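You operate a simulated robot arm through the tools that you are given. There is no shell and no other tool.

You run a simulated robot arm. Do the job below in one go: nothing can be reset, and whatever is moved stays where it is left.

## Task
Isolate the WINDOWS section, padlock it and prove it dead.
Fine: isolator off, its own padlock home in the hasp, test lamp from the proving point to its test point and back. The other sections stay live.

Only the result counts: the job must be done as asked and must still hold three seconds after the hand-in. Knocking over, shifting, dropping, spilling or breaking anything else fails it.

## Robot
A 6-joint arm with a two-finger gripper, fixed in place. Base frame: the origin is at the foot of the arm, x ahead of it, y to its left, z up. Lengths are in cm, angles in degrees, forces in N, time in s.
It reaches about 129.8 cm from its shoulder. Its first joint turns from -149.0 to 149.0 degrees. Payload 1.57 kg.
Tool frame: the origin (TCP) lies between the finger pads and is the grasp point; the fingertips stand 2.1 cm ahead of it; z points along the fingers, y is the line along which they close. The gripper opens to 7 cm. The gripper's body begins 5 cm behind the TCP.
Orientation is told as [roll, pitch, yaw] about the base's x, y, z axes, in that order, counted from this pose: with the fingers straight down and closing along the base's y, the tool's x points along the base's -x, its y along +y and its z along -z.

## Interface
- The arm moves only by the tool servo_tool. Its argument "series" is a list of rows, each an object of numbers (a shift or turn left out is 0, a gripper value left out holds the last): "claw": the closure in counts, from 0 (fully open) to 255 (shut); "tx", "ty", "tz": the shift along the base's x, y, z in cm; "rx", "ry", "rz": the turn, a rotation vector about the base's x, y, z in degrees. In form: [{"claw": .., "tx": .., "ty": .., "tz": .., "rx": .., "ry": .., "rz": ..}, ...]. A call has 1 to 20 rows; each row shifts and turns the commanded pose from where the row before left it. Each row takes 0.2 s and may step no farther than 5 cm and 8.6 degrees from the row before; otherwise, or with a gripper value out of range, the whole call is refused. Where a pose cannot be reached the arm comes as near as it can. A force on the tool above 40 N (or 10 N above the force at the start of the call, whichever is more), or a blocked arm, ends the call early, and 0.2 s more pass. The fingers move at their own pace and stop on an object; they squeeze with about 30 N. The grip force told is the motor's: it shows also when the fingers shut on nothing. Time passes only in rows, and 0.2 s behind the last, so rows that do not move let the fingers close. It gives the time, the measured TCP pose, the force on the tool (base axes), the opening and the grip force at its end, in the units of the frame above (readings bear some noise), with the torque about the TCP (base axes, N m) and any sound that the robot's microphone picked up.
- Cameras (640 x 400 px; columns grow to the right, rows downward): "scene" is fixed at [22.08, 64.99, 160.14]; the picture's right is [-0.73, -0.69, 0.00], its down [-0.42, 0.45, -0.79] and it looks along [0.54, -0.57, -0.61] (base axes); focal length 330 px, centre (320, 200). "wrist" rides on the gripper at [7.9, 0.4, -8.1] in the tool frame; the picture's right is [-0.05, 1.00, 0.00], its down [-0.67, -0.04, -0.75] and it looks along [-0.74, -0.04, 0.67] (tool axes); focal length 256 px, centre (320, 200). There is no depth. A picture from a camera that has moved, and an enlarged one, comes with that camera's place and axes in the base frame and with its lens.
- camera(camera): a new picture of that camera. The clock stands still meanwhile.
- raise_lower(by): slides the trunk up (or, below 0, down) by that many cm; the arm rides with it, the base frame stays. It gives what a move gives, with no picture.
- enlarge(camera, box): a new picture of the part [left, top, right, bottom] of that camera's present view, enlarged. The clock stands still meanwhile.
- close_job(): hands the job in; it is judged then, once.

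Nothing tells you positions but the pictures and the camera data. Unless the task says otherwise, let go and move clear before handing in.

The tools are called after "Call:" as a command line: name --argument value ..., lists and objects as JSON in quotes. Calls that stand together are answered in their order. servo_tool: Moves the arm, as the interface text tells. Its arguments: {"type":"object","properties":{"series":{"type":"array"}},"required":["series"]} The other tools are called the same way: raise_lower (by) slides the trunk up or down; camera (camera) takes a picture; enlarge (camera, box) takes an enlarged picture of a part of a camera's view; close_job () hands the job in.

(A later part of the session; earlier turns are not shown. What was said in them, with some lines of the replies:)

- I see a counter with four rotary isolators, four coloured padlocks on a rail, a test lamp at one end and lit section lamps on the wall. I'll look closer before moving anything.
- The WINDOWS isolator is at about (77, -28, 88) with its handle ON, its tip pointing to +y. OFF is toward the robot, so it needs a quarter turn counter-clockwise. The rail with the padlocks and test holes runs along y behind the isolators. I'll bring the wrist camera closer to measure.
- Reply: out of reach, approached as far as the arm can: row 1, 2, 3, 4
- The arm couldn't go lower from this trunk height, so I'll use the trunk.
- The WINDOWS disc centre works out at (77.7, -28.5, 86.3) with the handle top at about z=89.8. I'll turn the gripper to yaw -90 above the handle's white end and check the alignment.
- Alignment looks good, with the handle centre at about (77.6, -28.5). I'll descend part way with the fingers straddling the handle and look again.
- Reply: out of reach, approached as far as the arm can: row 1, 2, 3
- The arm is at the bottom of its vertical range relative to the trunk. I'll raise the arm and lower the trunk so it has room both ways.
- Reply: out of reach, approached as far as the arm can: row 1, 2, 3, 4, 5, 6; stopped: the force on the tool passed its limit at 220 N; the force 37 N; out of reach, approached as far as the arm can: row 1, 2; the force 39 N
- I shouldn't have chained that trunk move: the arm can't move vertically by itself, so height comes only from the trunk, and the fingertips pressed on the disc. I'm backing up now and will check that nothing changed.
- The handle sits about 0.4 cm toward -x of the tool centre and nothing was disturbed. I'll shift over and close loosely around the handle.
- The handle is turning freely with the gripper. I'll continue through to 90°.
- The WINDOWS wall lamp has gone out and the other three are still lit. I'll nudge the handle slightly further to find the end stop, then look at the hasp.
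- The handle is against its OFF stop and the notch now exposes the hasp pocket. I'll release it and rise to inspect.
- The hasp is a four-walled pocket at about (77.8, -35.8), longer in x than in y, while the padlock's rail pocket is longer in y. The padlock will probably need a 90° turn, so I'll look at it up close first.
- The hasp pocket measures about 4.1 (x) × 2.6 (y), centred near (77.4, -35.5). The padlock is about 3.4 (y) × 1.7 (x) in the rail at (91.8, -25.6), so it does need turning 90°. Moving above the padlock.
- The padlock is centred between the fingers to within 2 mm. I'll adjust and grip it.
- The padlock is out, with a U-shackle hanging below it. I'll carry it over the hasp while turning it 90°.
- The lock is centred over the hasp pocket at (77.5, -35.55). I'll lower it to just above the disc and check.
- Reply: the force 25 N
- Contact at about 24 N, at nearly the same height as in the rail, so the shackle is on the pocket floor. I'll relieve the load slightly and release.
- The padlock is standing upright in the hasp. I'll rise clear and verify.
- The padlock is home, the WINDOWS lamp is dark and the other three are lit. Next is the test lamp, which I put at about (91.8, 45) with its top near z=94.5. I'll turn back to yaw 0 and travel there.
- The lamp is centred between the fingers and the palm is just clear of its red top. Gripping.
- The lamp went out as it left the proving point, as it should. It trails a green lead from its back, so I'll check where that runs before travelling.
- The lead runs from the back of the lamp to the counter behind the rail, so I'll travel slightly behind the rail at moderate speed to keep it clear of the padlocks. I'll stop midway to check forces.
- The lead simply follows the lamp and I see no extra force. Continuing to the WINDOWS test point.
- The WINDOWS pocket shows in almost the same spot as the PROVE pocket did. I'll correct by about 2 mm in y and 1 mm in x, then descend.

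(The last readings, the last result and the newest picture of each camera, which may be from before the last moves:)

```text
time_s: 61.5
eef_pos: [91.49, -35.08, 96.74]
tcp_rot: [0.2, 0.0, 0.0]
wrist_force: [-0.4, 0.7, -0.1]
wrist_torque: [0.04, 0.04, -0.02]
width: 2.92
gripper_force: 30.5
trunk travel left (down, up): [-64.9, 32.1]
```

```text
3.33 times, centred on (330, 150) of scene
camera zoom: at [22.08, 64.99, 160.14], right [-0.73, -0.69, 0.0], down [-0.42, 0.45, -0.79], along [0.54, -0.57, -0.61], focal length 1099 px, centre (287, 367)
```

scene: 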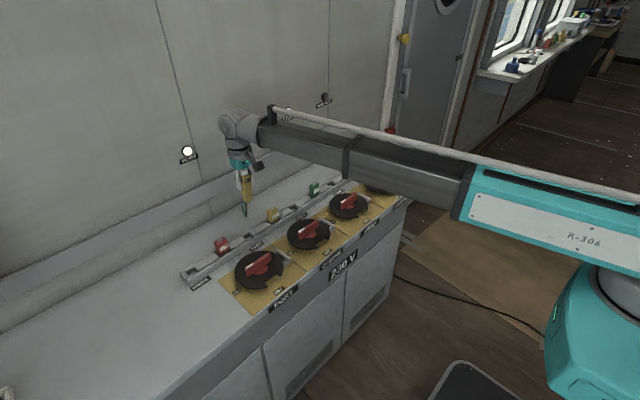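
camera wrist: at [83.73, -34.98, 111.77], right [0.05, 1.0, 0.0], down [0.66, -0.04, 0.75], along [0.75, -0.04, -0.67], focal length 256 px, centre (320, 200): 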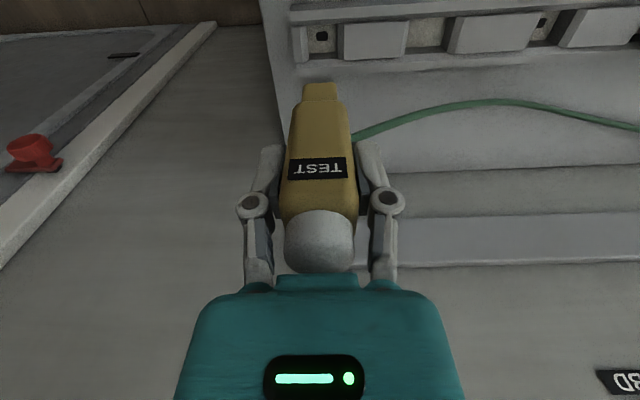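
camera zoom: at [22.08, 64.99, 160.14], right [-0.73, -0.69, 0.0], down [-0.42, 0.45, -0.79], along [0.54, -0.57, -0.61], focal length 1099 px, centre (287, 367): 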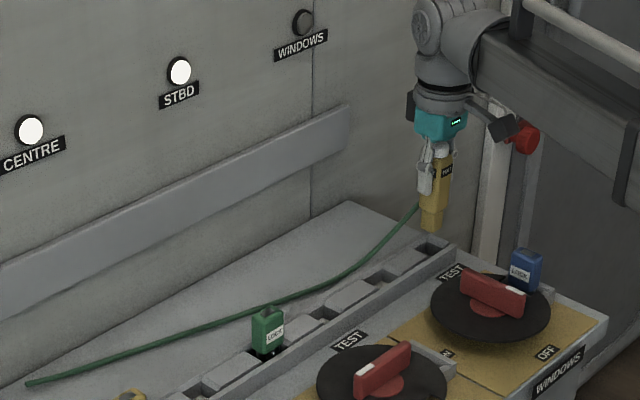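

Call:
servo_tool --series '[{"tx": 0.07}, {}]'

Call:
raise_lower --by -2.8

Call:
enlarge --camera "wrist" --box '[240, 40, 400, 170]'

Call:
enlarge --camera "scene" --box '[330, 110, 410, 180]'

```text
time_s: 62.1
eef_pos: [91.56, -34.99, 96.77]
tcp_rot: [0.1, 0.0, 0.0]
wrist_force: [1.3, 0.7, -1.1]
wrist_torque: [-0.01, 0.01, -0.02]
width: 2.93
gripper_force: 30.2
trunk travel left (down, up): [-64.9, 32.1]
```

```text
time_s: 62.8
eef_pos: [91.56, -35.12, 94.04]
tcp_rot: [0.1, -0.1, -0.1]
wrist_force: [-0.2, 0.0, -1.2]
wrist_torque: [-0.02, 0.03, 0.03]
width: 2.95
gripper_force: 29.4
trunk travel left (down, up): [-62.1, 34.9]
```

```text
3.08 times, centred on (320, 105) of wrist
camera zoom: at [83.65, -34.76, 101.98], right [0.05, 1.0, 0.0], down [0.66, -0.04, 0.75], along [0.75, -0.04, -0.67], focal length 788 px, centre (320, 492)
```

zoom: 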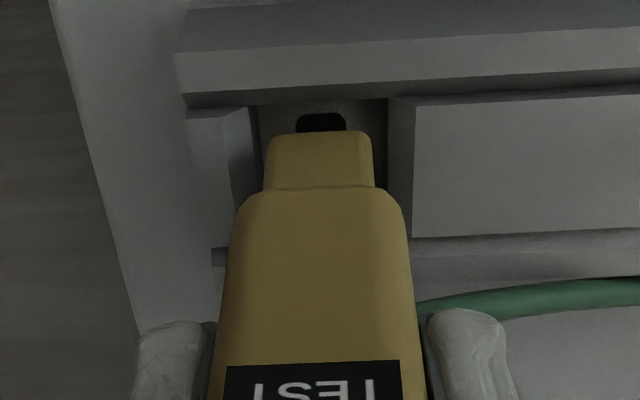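

```text
5.71 times, centred on (370, 145) of scene
camera zoom: at [22.08, 64.99, 160.14], right [-0.73, -0.69, 0.0], down [-0.42, 0.45, -0.79], along [0.54, -0.57, -0.61], focal length 1884 px, centre (34, 514)
```

zoom: 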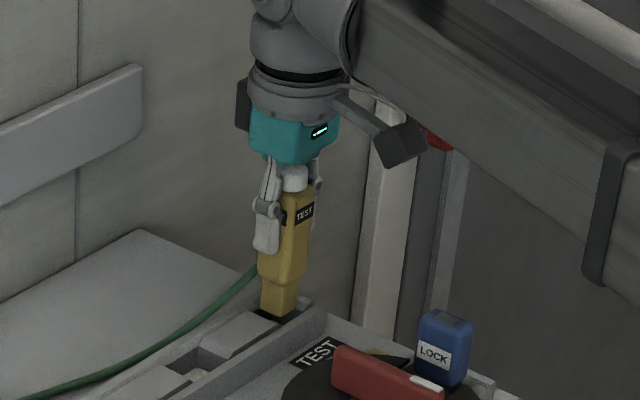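

Call:
raise_lower --by -1.4

Call:
enlarge --camera "wrist" --box '[240, 40, 400, 170]'

```text
time_s: 63.4
eef_pos: [91.48, -35.03, 92.59]
tcp_rot: [0.1, 0.0, 0.1]
wrist_force: [0.2, 1.3, -1.2]
wrist_torque: [0.01, 0.02, 0.01]
width: 2.93
gripper_force: 29.9
trunk travel left (down, up): [-60.7, 36.3]
```

```text
3.08 times, centred on (320, 105) of wrist
camera zoom: at [83.66, -34.76, 100.58], right [0.05, 1.0, 0.0], down [0.66, -0.04, 0.75], along [0.75, -0.04, -0.67], focal length 788 px, centre (320, 492)
```

zoom: 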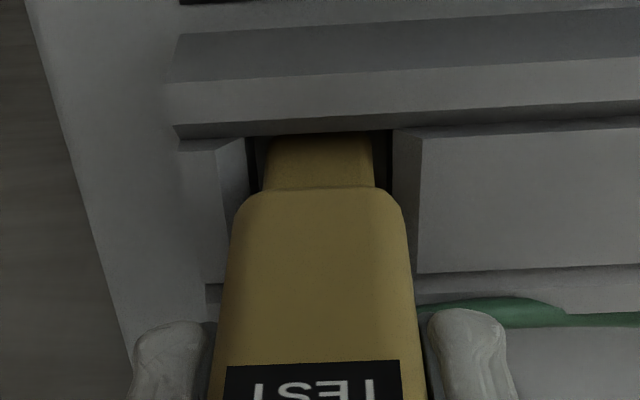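

Call:
raise_lower --by -0.5

```text
time_s: 64.0
eef_pos: [91.59, -35.12, 92.04]
tcp_rot: [0.1, -0.1, -0.1]
wrist_force: [0.5, 0.2, -0.9]
wrist_torque: [-0.02, -0.04, 0.02]
width: 2.91
gripper_force: 30.0
trunk travel left (down, up): [-60.2, 36.8]
```

Call:
raise_lower --by -0.2

```text
time_s: 64.5
eef_pos: [91.52, -35.12, 91.85]
tcp_rot: [0.1, -0.1, 0.0]
wrist_force: [0.1, 0.0, -0.9]
wrist_torque: [0.01, 0.01, -0.01]
width: 2.92
gripper_force: 29.8
trunk travel left (down, up): [-60.0, 37.0]
```

Call:
raise_lower --by -0.15

```text
time_s: 65.0
eef_pos: [91.48, -35.07, 91.82]
tcp_rot: [0.1, -0.2, 0.0]
wrist_force: [2.0, -0.8, 6.4]
wrist_torque: [-0.11, -0.08, 0.04]
width: 2.91
gripper_force: 30.3
trunk travel left (down, up): [-59.9, 37.1]
```

The foot is seated at the same height as it was at PROVE, with light contact. I'll dwell there and read the lamp.

Call:
servo_tool --series '[{}, {}, {}, {}, {}, {}, {}, {}, {}, {}]'

Call:
camera --camera "wrist"

Call:
enlarge --camera "scene" --box '[330, 110, 410, 180]'

Call:
camera --camera "scene"

```text
time_s: 67.2
eef_pos: [91.59, -35.11, 91.74]
tcp_rot: [0.0, -0.1, 0.0]
wrist_force: [1.5, -0.1, 5.3]
wrist_torque: [0.01, -0.05, -0.01]
width: 2.93
gripper_force: 30.4
trunk travel left (down, up): [-59.9, 37.1]
```

```text
taken
camera wrist: at [83.61, -34.73, 99.78], right [0.05, 1.0, 0.0], down [0.66, -0.04, 0.75], along [0.75, -0.04, -0.67], focal length 256 px, centre (320, 200)
```

wrist: 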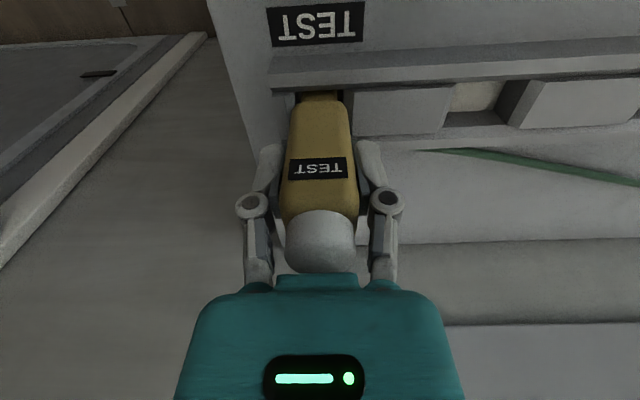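

```text
5.71 times, centred on (370, 145) of scene
camera zoom: at [22.08, 64.99, 160.14], right [-0.73, -0.69, 0.0], down [-0.42, 0.45, -0.79], along [0.54, -0.57, -0.61], focal length 1884 px, centre (34, 514)
```

zoom: 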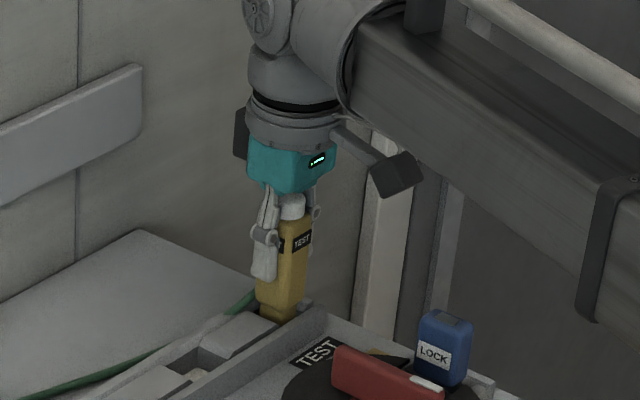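

```text
taken
```

scene: 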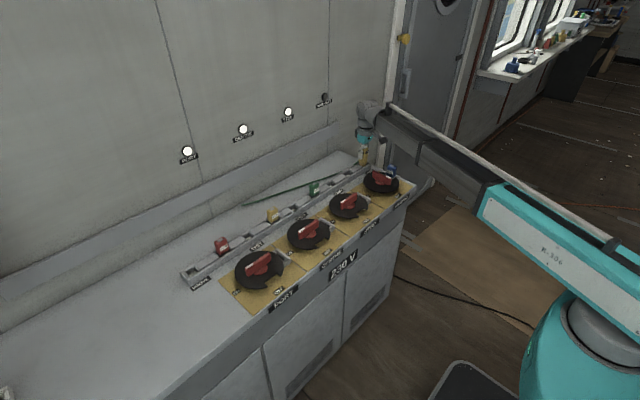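

The lamp stays dark at the WINDOWS test point, so the section is dead. Now back to the proving point by the same route.

Call:
raise_lower --by 12

Call:
servo_tool --series '[{"tx": 1.7}, {"tx": 1.7}, {"ty": 3}, {"ty": 3}, {"ty": 3}, {"ty": 3}, {"ty": 3}, {"ty": 3}, {"ty": 3}, {"ty": 3}, {"ty": 3}, {"ty": 3}, {"ty": 3}, {"ty": 3}, {}]'

Call:
enlarge --camera "scene" --box '[200, 90, 420, 240]'

```text
time_s: 68.7
eef_pos: [91.48, -35.01, 103.78]
tcp_rot: [0.1, -0.1, 0.0]
wrist_force: [-0.2, -0.5, -1.7]
wrist_torque: [0.0, -0.01, 0.03]
width: 2.92
gripper_force: 30.1
trunk travel left (down, up): [-71.9, 25.1]
```

```text
time_s: 71.9
eef_pos: [94.88, 1.19, 103.78]
tcp_rot: [0.2, -0.1, 0.0]
wrist_force: [0.2, 0.1, -0.8]
wrist_torque: [-0.03, 0.01, -0.04]
width: 2.94
gripper_force: 29.5
trunk travel left (down, up): [-71.9, 25.1]
```

```text
2.67 times, centred on (310, 165) of scene
camera zoom: at [22.08, 64.99, 160.14], right [-0.73, -0.69, 0.0], down [-0.42, 0.45, -0.79], along [0.54, -0.57, -0.61], focal length 879 px, centre (347, 293)
```

zoom: 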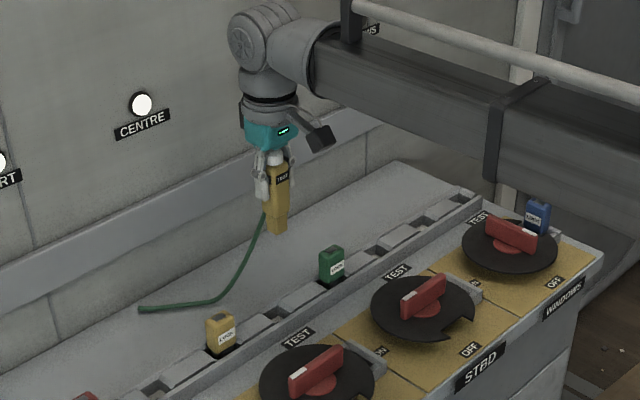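

Call:
servo_tool --series '[{"ty": 2.92}, {"ty": 2.92}, {"ty": 2.92}, {"ty": 2.92}, {"ty": 2.92}, {"ty": 2.92}, {"ty": 2.92}, {"ty": 2.92}, {"ty": 2.92}, {"ty": 2.92}, {"ty": 2.92}, {"ty": 2.92}, {"ty": 2.92}, {"ty": 2.92}, {"ty": 2.92}, {"tx": -1.67}, {"tx": -1.67}, {}, {}]'

Call:
camera --camera "wrist"

Call:
enlarge --camera "wrist" --box '[240, 0, 400, 130]'

```text
time_s: 75.9
eef_pos: [91.62, 44.69, 103.72]
tcp_rot: [0.1, -0.1, 0.0]
wrist_force: [-0.6, -0.2, -1.8]
wrist_torque: [-0.02, -0.01, 0.0]
width: 2.89
gripper_force: 29.4
trunk travel left (down, up): [-71.9, 25.1]
```

```text
taken
camera wrist: at [83.75, 45.01, 111.73], right [0.05, 1.0, 0.0], down [0.66, -0.04, 0.75], along [0.75, -0.04, -0.67], focal length 256 px, centre (320, 200)
```

wrist: 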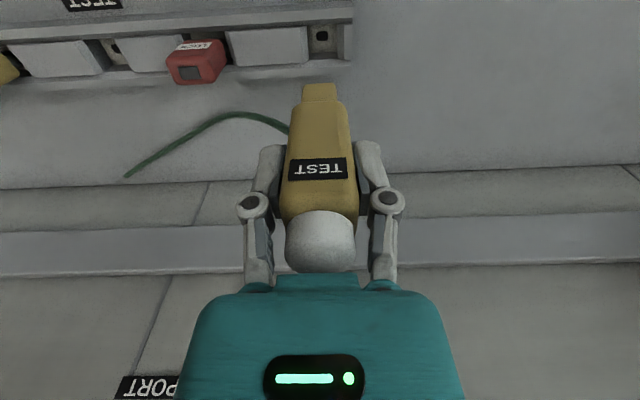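

```text
3.08 times, centred on (320, 65) of wrist
camera zoom: at [83.75, 45.01, 111.73], right [0.05, 1.0, 0.0], down [0.66, -0.04, 0.75], along [0.75, -0.04, -0.67], focal length 788 px, centre (320, 615)
```

zoom: 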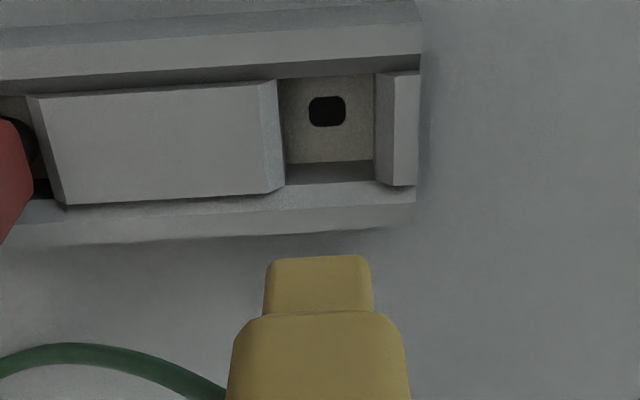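

Call:
servo_tool --series '[{"tx": -0.07, "ty": 0.22}, {}, {}]'

Call:
raise_lower --by -8

Call:
enlarge --camera "wrist" --box '[240, 20, 400, 150]'

Call:
enlarge --camera "scene" --box '[150, 210, 230, 290]'

```text
time_s: 76.7
eef_pos: [91.62, 44.91, 103.79]
tcp_rot: [0.1, -0.1, -0.1]
wrist_force: [-0.2, -0.1, -1.5]
wrist_torque: [0.01, -0.01, -0.03]
width: 2.9
gripper_force: 30.1
trunk travel left (down, up): [-71.9, 25.1]
```

```text
time_s: 77.9
eef_pos: [91.5, 44.95, 95.73]
tcp_rot: [0.1, -0.1, 0.0]
wrist_force: [-0.4, 0.1, -1.6]
wrist_torque: [-0.02, 0.02, 0.01]
width: 2.92
gripper_force: 29.9
trunk travel left (down, up): [-63.9, 33.1]
```

```text
3.08 times, centred on (320, 85) of wrist
camera zoom: at [83.61, 45.26, 103.74], right [0.05, 1.0, 0.0], down [0.66, -0.04, 0.75], along [0.75, -0.04, -0.67], focal length 788 px, centre (320, 554)
```

zoom: 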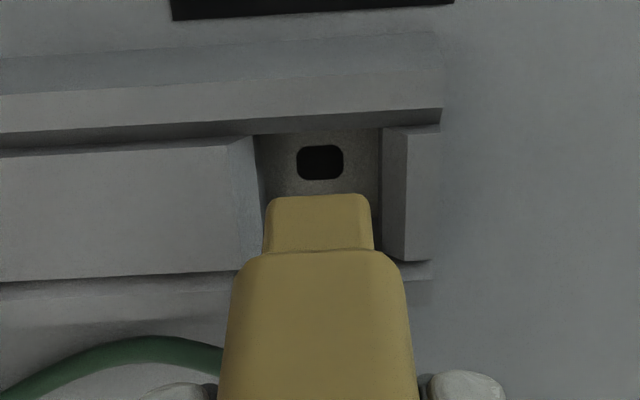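

```text
5.00 times, centred on (190, 250) of scene
camera zoom: at [22.08, 64.99, 160.14], right [-0.73, -0.69, 0.0], down [-0.42, 0.45, -0.79], along [0.54, -0.57, -0.61], focal length 1648 px, centre (970, -50)
```

zoom: 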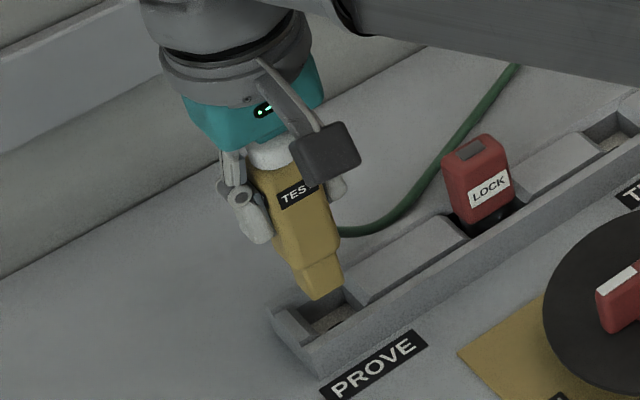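

Call:
raise_lower --by -2.6

Call:
enlarge --camera "wrist" --box '[240, 40, 400, 170]'

```text
time_s: 78.6
eef_pos: [91.58, 44.95, 93.07]
tcp_rot: [0.0, -0.1, 0.0]
wrist_force: [-0.7, 0.1, -0.4]
wrist_torque: [-0.01, 0.01, 0.0]
width: 2.93
gripper_force: 30.0
trunk travel left (down, up): [-61.3, 35.7]
```

```text
3.08 times, centred on (320, 105) of wrist
camera zoom: at [83.61, 45.26, 101.13], right [0.05, 1.0, 0.0], down [0.66, -0.04, 0.75], along [0.75, -0.04, -0.67], focal length 788 px, centre (320, 492)
```

zoom: 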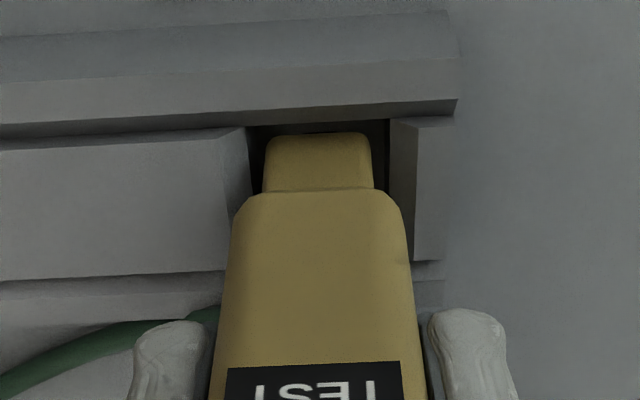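

Call:
raise_lower --by -1.1

```text
time_s: 79.2
eef_pos: [91.54, 45.04, 92.08]
tcp_rot: [0.1, 0.0, 0.0]
wrist_force: [-0.8, -0.2, -1.3]
wrist_torque: [0.04, -0.02, 0.0]
width: 2.91
gripper_force: 29.6
trunk travel left (down, up): [-60.2, 36.8]
```

Call:
raise_lower --by -0.2

```text
time_s: 79.7
eef_pos: [91.53, 44.98, 91.75]
tcp_rot: [0.1, 0.0, 0.0]
wrist_force: [0.7, 0.2, -0.3]
wrist_torque: [0.0, 0.01, 0.0]
width: 2.92
gripper_force: 29.9
trunk travel left (down, up): [-60.0, 37.0]
```

Call:
raise_lower --by -0.15

Call:
camera --camera "wrist"

```text
time_s: 80.2
eef_pos: [91.43, 44.94, 91.75]
tcp_rot: [0.2, -0.2, 0.0]
wrist_force: [2.4, 2.0, 11.3]
wrist_torque: [0.04, -0.19, 0.01]
width: 2.93
gripper_force: 30.2
trunk travel left (down, up): [-59.8, 37.2]
```

```text
taken
camera wrist: at [83.59, 45.25, 99.77], right [0.05, 1.0, 0.0], down [0.66, -0.04, 0.75], along [0.75, -0.04, -0.66], focal length 256 px, centre (320, 200)
```

wrist: 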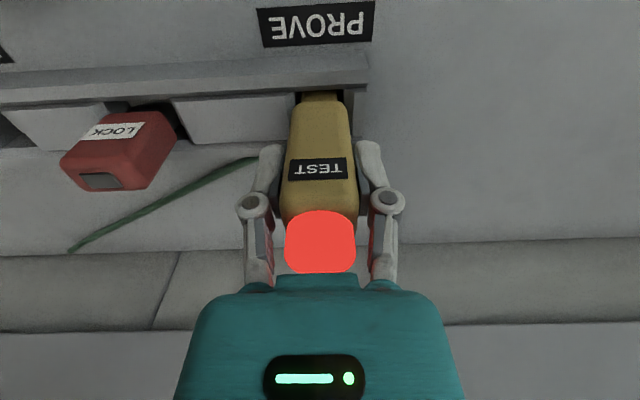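

The lamp lights again at PROVE, so it's proven before and after. I'll release it and rise straight up.

Call:
raise_lower --by 0.1

Call:
servo_tool --series '[{}, {}, {}, {}, {"claw": 120}, {"claw": 80}, {"claw": 30}, {"claw": 0}, {}, {}, {}]'

Call:
camera --camera "wrist"

```text
time_s: 80.7
eef_pos: [91.43, 44.97, 91.73]
tcp_rot: [0.1, -0.1, 0.0]
wrist_force: [-0.3, 0.7, 0.9]
wrist_torque: [-0.02, 0.03, 0.02]
width: 2.91
gripper_force: 29.6
trunk travel left (down, up): [-59.9, 37.1]
```

```text
time_s: 83.1
eef_pos: [91.39, 45.0, 91.89]
tcp_rot: [0.1, -0.1, 0.0]
wrist_force: [0.3, -0.2, 1.1]
wrist_torque: [0.0, -0.02, -0.02]
width: 7.0
gripper_force: 0.0
trunk travel left (down, up): [-59.9, 37.1]
```

```text
taken
camera wrist: at [83.62, 45.26, 99.78], right [0.05, 1.0, 0.0], down [0.66, -0.04, 0.75], along [0.75, -0.04, -0.67], focal length 256 px, centre (320, 200)
```

wrist: 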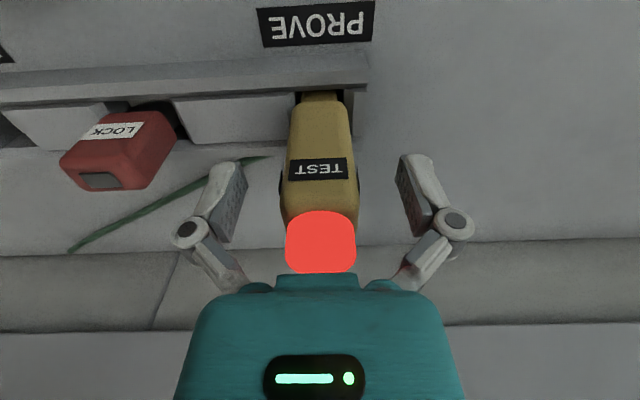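

Call:
raise_lower --by 14

Call:
servo_tool --series '[{"tx": -4}, {"tx": -4}, {"tx": -4}, {"tx": -4}, {"tx": -4}, {}]'

Call:
camera --camera "scene"

Call:
enlarge --camera "scene" --box '[150, 210, 260, 300]'

Call:
camera --camera "wrist"

Call:
enlarge --camera "scene" --box '[340, 140, 420, 200]'

```text
time_s: 84.8
eef_pos: [91.54, 45.02, 105.88]
tcp_rot: [0.1, -0.2, 0.0]
wrist_force: [-0.3, -0.7, -1.3]
wrist_torque: [0.01, 0.0, 0.01]
width: 7.01
gripper_force: 0.0
trunk travel left (down, up): [-73.9, 23.1]
```

```text
time_s: 86.2
eef_pos: [71.64, 44.85, 105.87]
tcp_rot: [0.1, 0.0, 0.0]
wrist_force: [0.0, 0.5, -0.7]
wrist_torque: [-0.02, 0.04, -0.01]
width: 6.98
gripper_force: 0.0
trunk travel left (down, up): [-73.9, 23.1]
```

```text
taken
```

scene: 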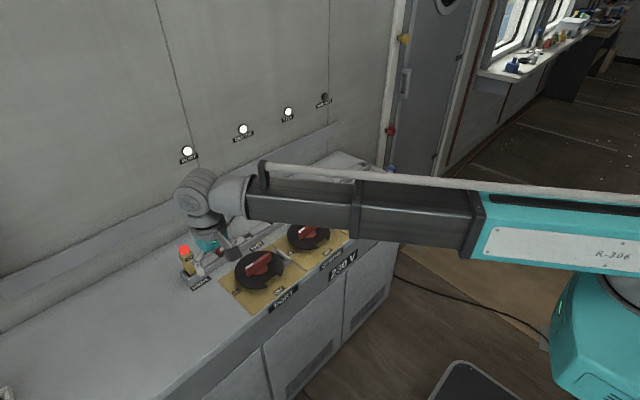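

```text
4.44 times, centred on (205, 255) of scene
camera zoom: at [22.08, 64.99, 160.14], right [-0.73, -0.69, 0.0], down [-0.42, 0.45, -0.79], along [0.54, -0.57, -0.61], focal length 1465 px, centre (831, -44)
```

zoom: 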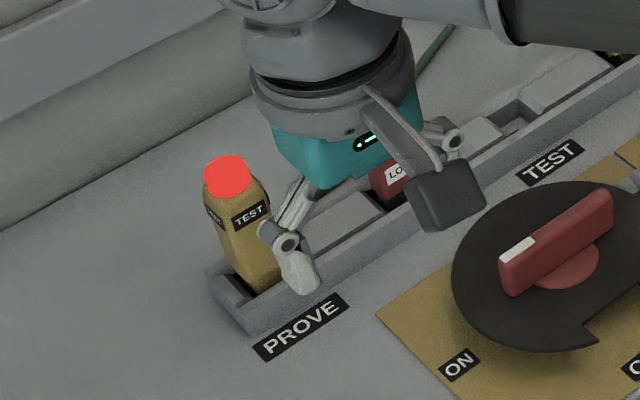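

```text
taken
camera wrist: at [63.81, 45.2, 113.79], right [0.05, 1.0, 0.0], down [0.66, -0.04, 0.75], along [0.75, -0.04, -0.67], focal length 256 px, centre (320, 200)
```

wrist: 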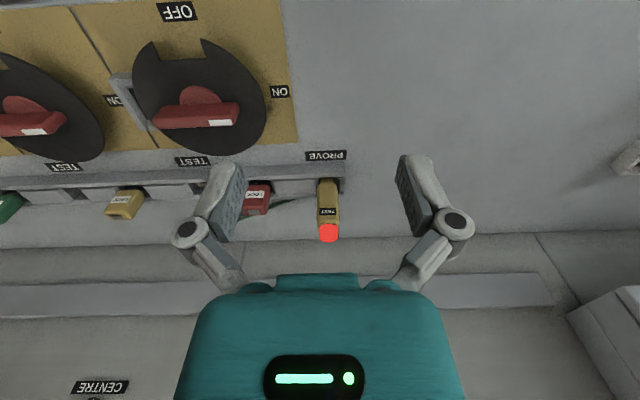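

```text
6.67 times, centred on (380, 170) of scene
camera zoom: at [22.08, 64.99, 160.14], right [-0.73, -0.69, 0.0], down [-0.42, 0.45, -0.79], along [0.54, -0.57, -0.61], focal length 2198 px, centre (-80, 400)
```

zoom: 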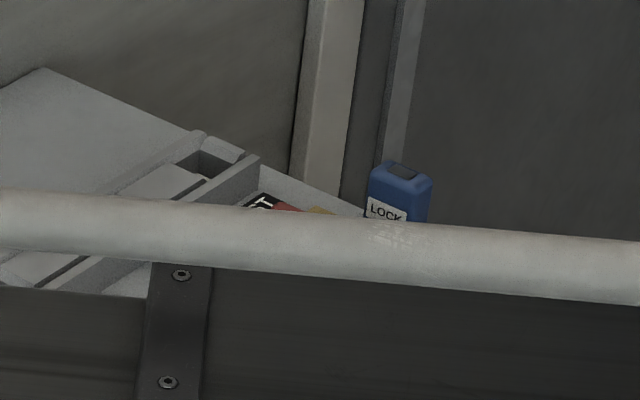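

Everything looks right. I'll move to a clear parked position and make a last check of the WINDOWS isolator and padlock.

Call:
servo_tool --series '[{"tx": -0.5, "ty": -4.5}, {"tx": -0.5, "ty": -4.5}, {"tx": -0.5, "ty": -4.5}, {"tx": -0.5, "ty": -4.5}, {"tx": -0.5, "ty": -4.5}, {"tx": -0.5, "ty": -4.5}, {"tx": -0.5, "ty": -4.5}, {"tx": -0.5, "ty": -4.5}, {"tx": -0.5, "ty": -4.5}, {"tx": -0.5, "ty": -4.5}, {"tx": -0.5, "ty": -4.5}, {"tx": -0.5, "ty": -4.5}, {"tx": -0.5, "ty": -4.5}, {"tx": -0.5, "ty": -4.5}, {"tx": -0.5, "ty": -4.5}, {"tx": -0.5, "ty": -4.5}, {}]'

Call:
camera --camera "scene"

Call:
camera --camera "wrist"

Call:
enlarge --camera "scene" --box '[300, 130, 430, 220]'

Call:
enlarge --camera "scene" --box '[160, 70, 350, 290]'

```text
time_s: 89.8
eef_pos: [63.57, -27.23, 105.83]
tcp_rot: [0.3, -0.2, 0.0]
wrist_force: [-0.4, -0.3, 0.1]
wrist_torque: [0.03, -0.04, 0.02]
width: 7.01
gripper_force: 0.0
trunk travel left (down, up): [-73.9, 23.1]
```

```text
taken
```

scene: 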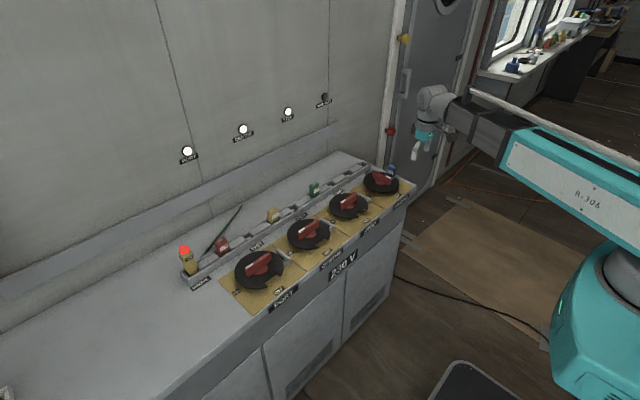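

```text
taken
camera wrist: at [55.61, -26.96, 113.79], right [0.05, 1.0, 0.0], down [0.66, -0.04, 0.75], along [0.75, -0.04, -0.67], focal length 256 px, centre (320, 200)
```

wrist: 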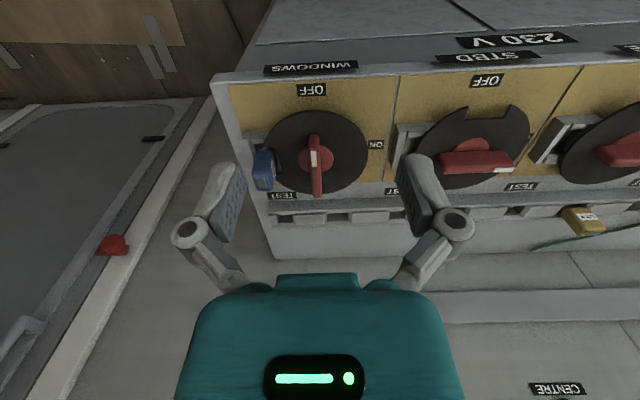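

```text
4.44 times, centred on (365, 175) of scene
camera zoom: at [22.08, 64.99, 160.14], right [-0.73, -0.69, 0.0], down [-0.42, 0.45, -0.79], along [0.54, -0.57, -0.61], focal length 1465 px, centre (120, 311)
```

zoom: 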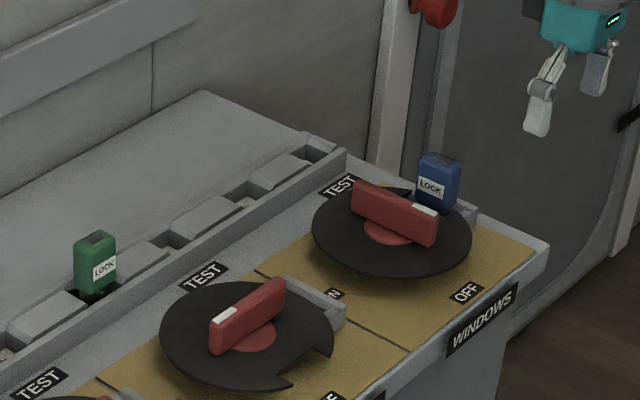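

```text
1.82 times, centred on (255, 180) of scene
camera zoom: at [22.08, 64.99, 160.14], right [-0.73, -0.69, 0.0], down [-0.42, 0.45, -0.79], along [0.54, -0.57, -0.61], focal length 600 px, centre (438, 236)
```

zoom: 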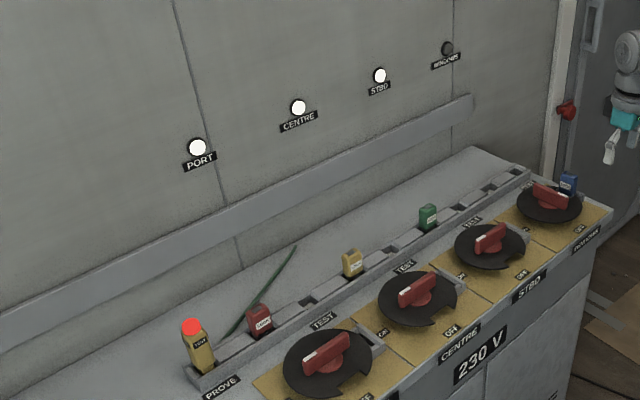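

The WINDOWS isolator is at OFF with its blue padlock in the hasp. PORT, CENTRE and STBD are still lit, the test lamp is back and lit at PROVE, and the gripper is open and clear. Handing in.

Call:
close_job

```text
The job is handed in.
```

The WINDOWS section is isolated, padlocked and proved dead, and I've handed the job in. No verdict has come back yet.

- **Isolator:** the WINDOWS handle is at OFF and its wall lamp is out. PORT, CENTRE and STBD stayed live throughout.
- **Padlock:** the blue WINDOWS padlock is upright in the WINDOWS hasp, with its shackle on the pocket floor.
- **Test lamp:** it was lit at PROVE, stayed dark for about two seconds seated at the WINDOWS test point, and lit again back at PROVE, where I left it.

**Hard contact:** early on I lowered the trunk too far, and the open fingers hit the WINDOWS isolator disc, peaking at 220 N. I backed off straight away and saw no damage or shift. The handle then turned freely to OFF.

The gripper is open and clear of the counter.
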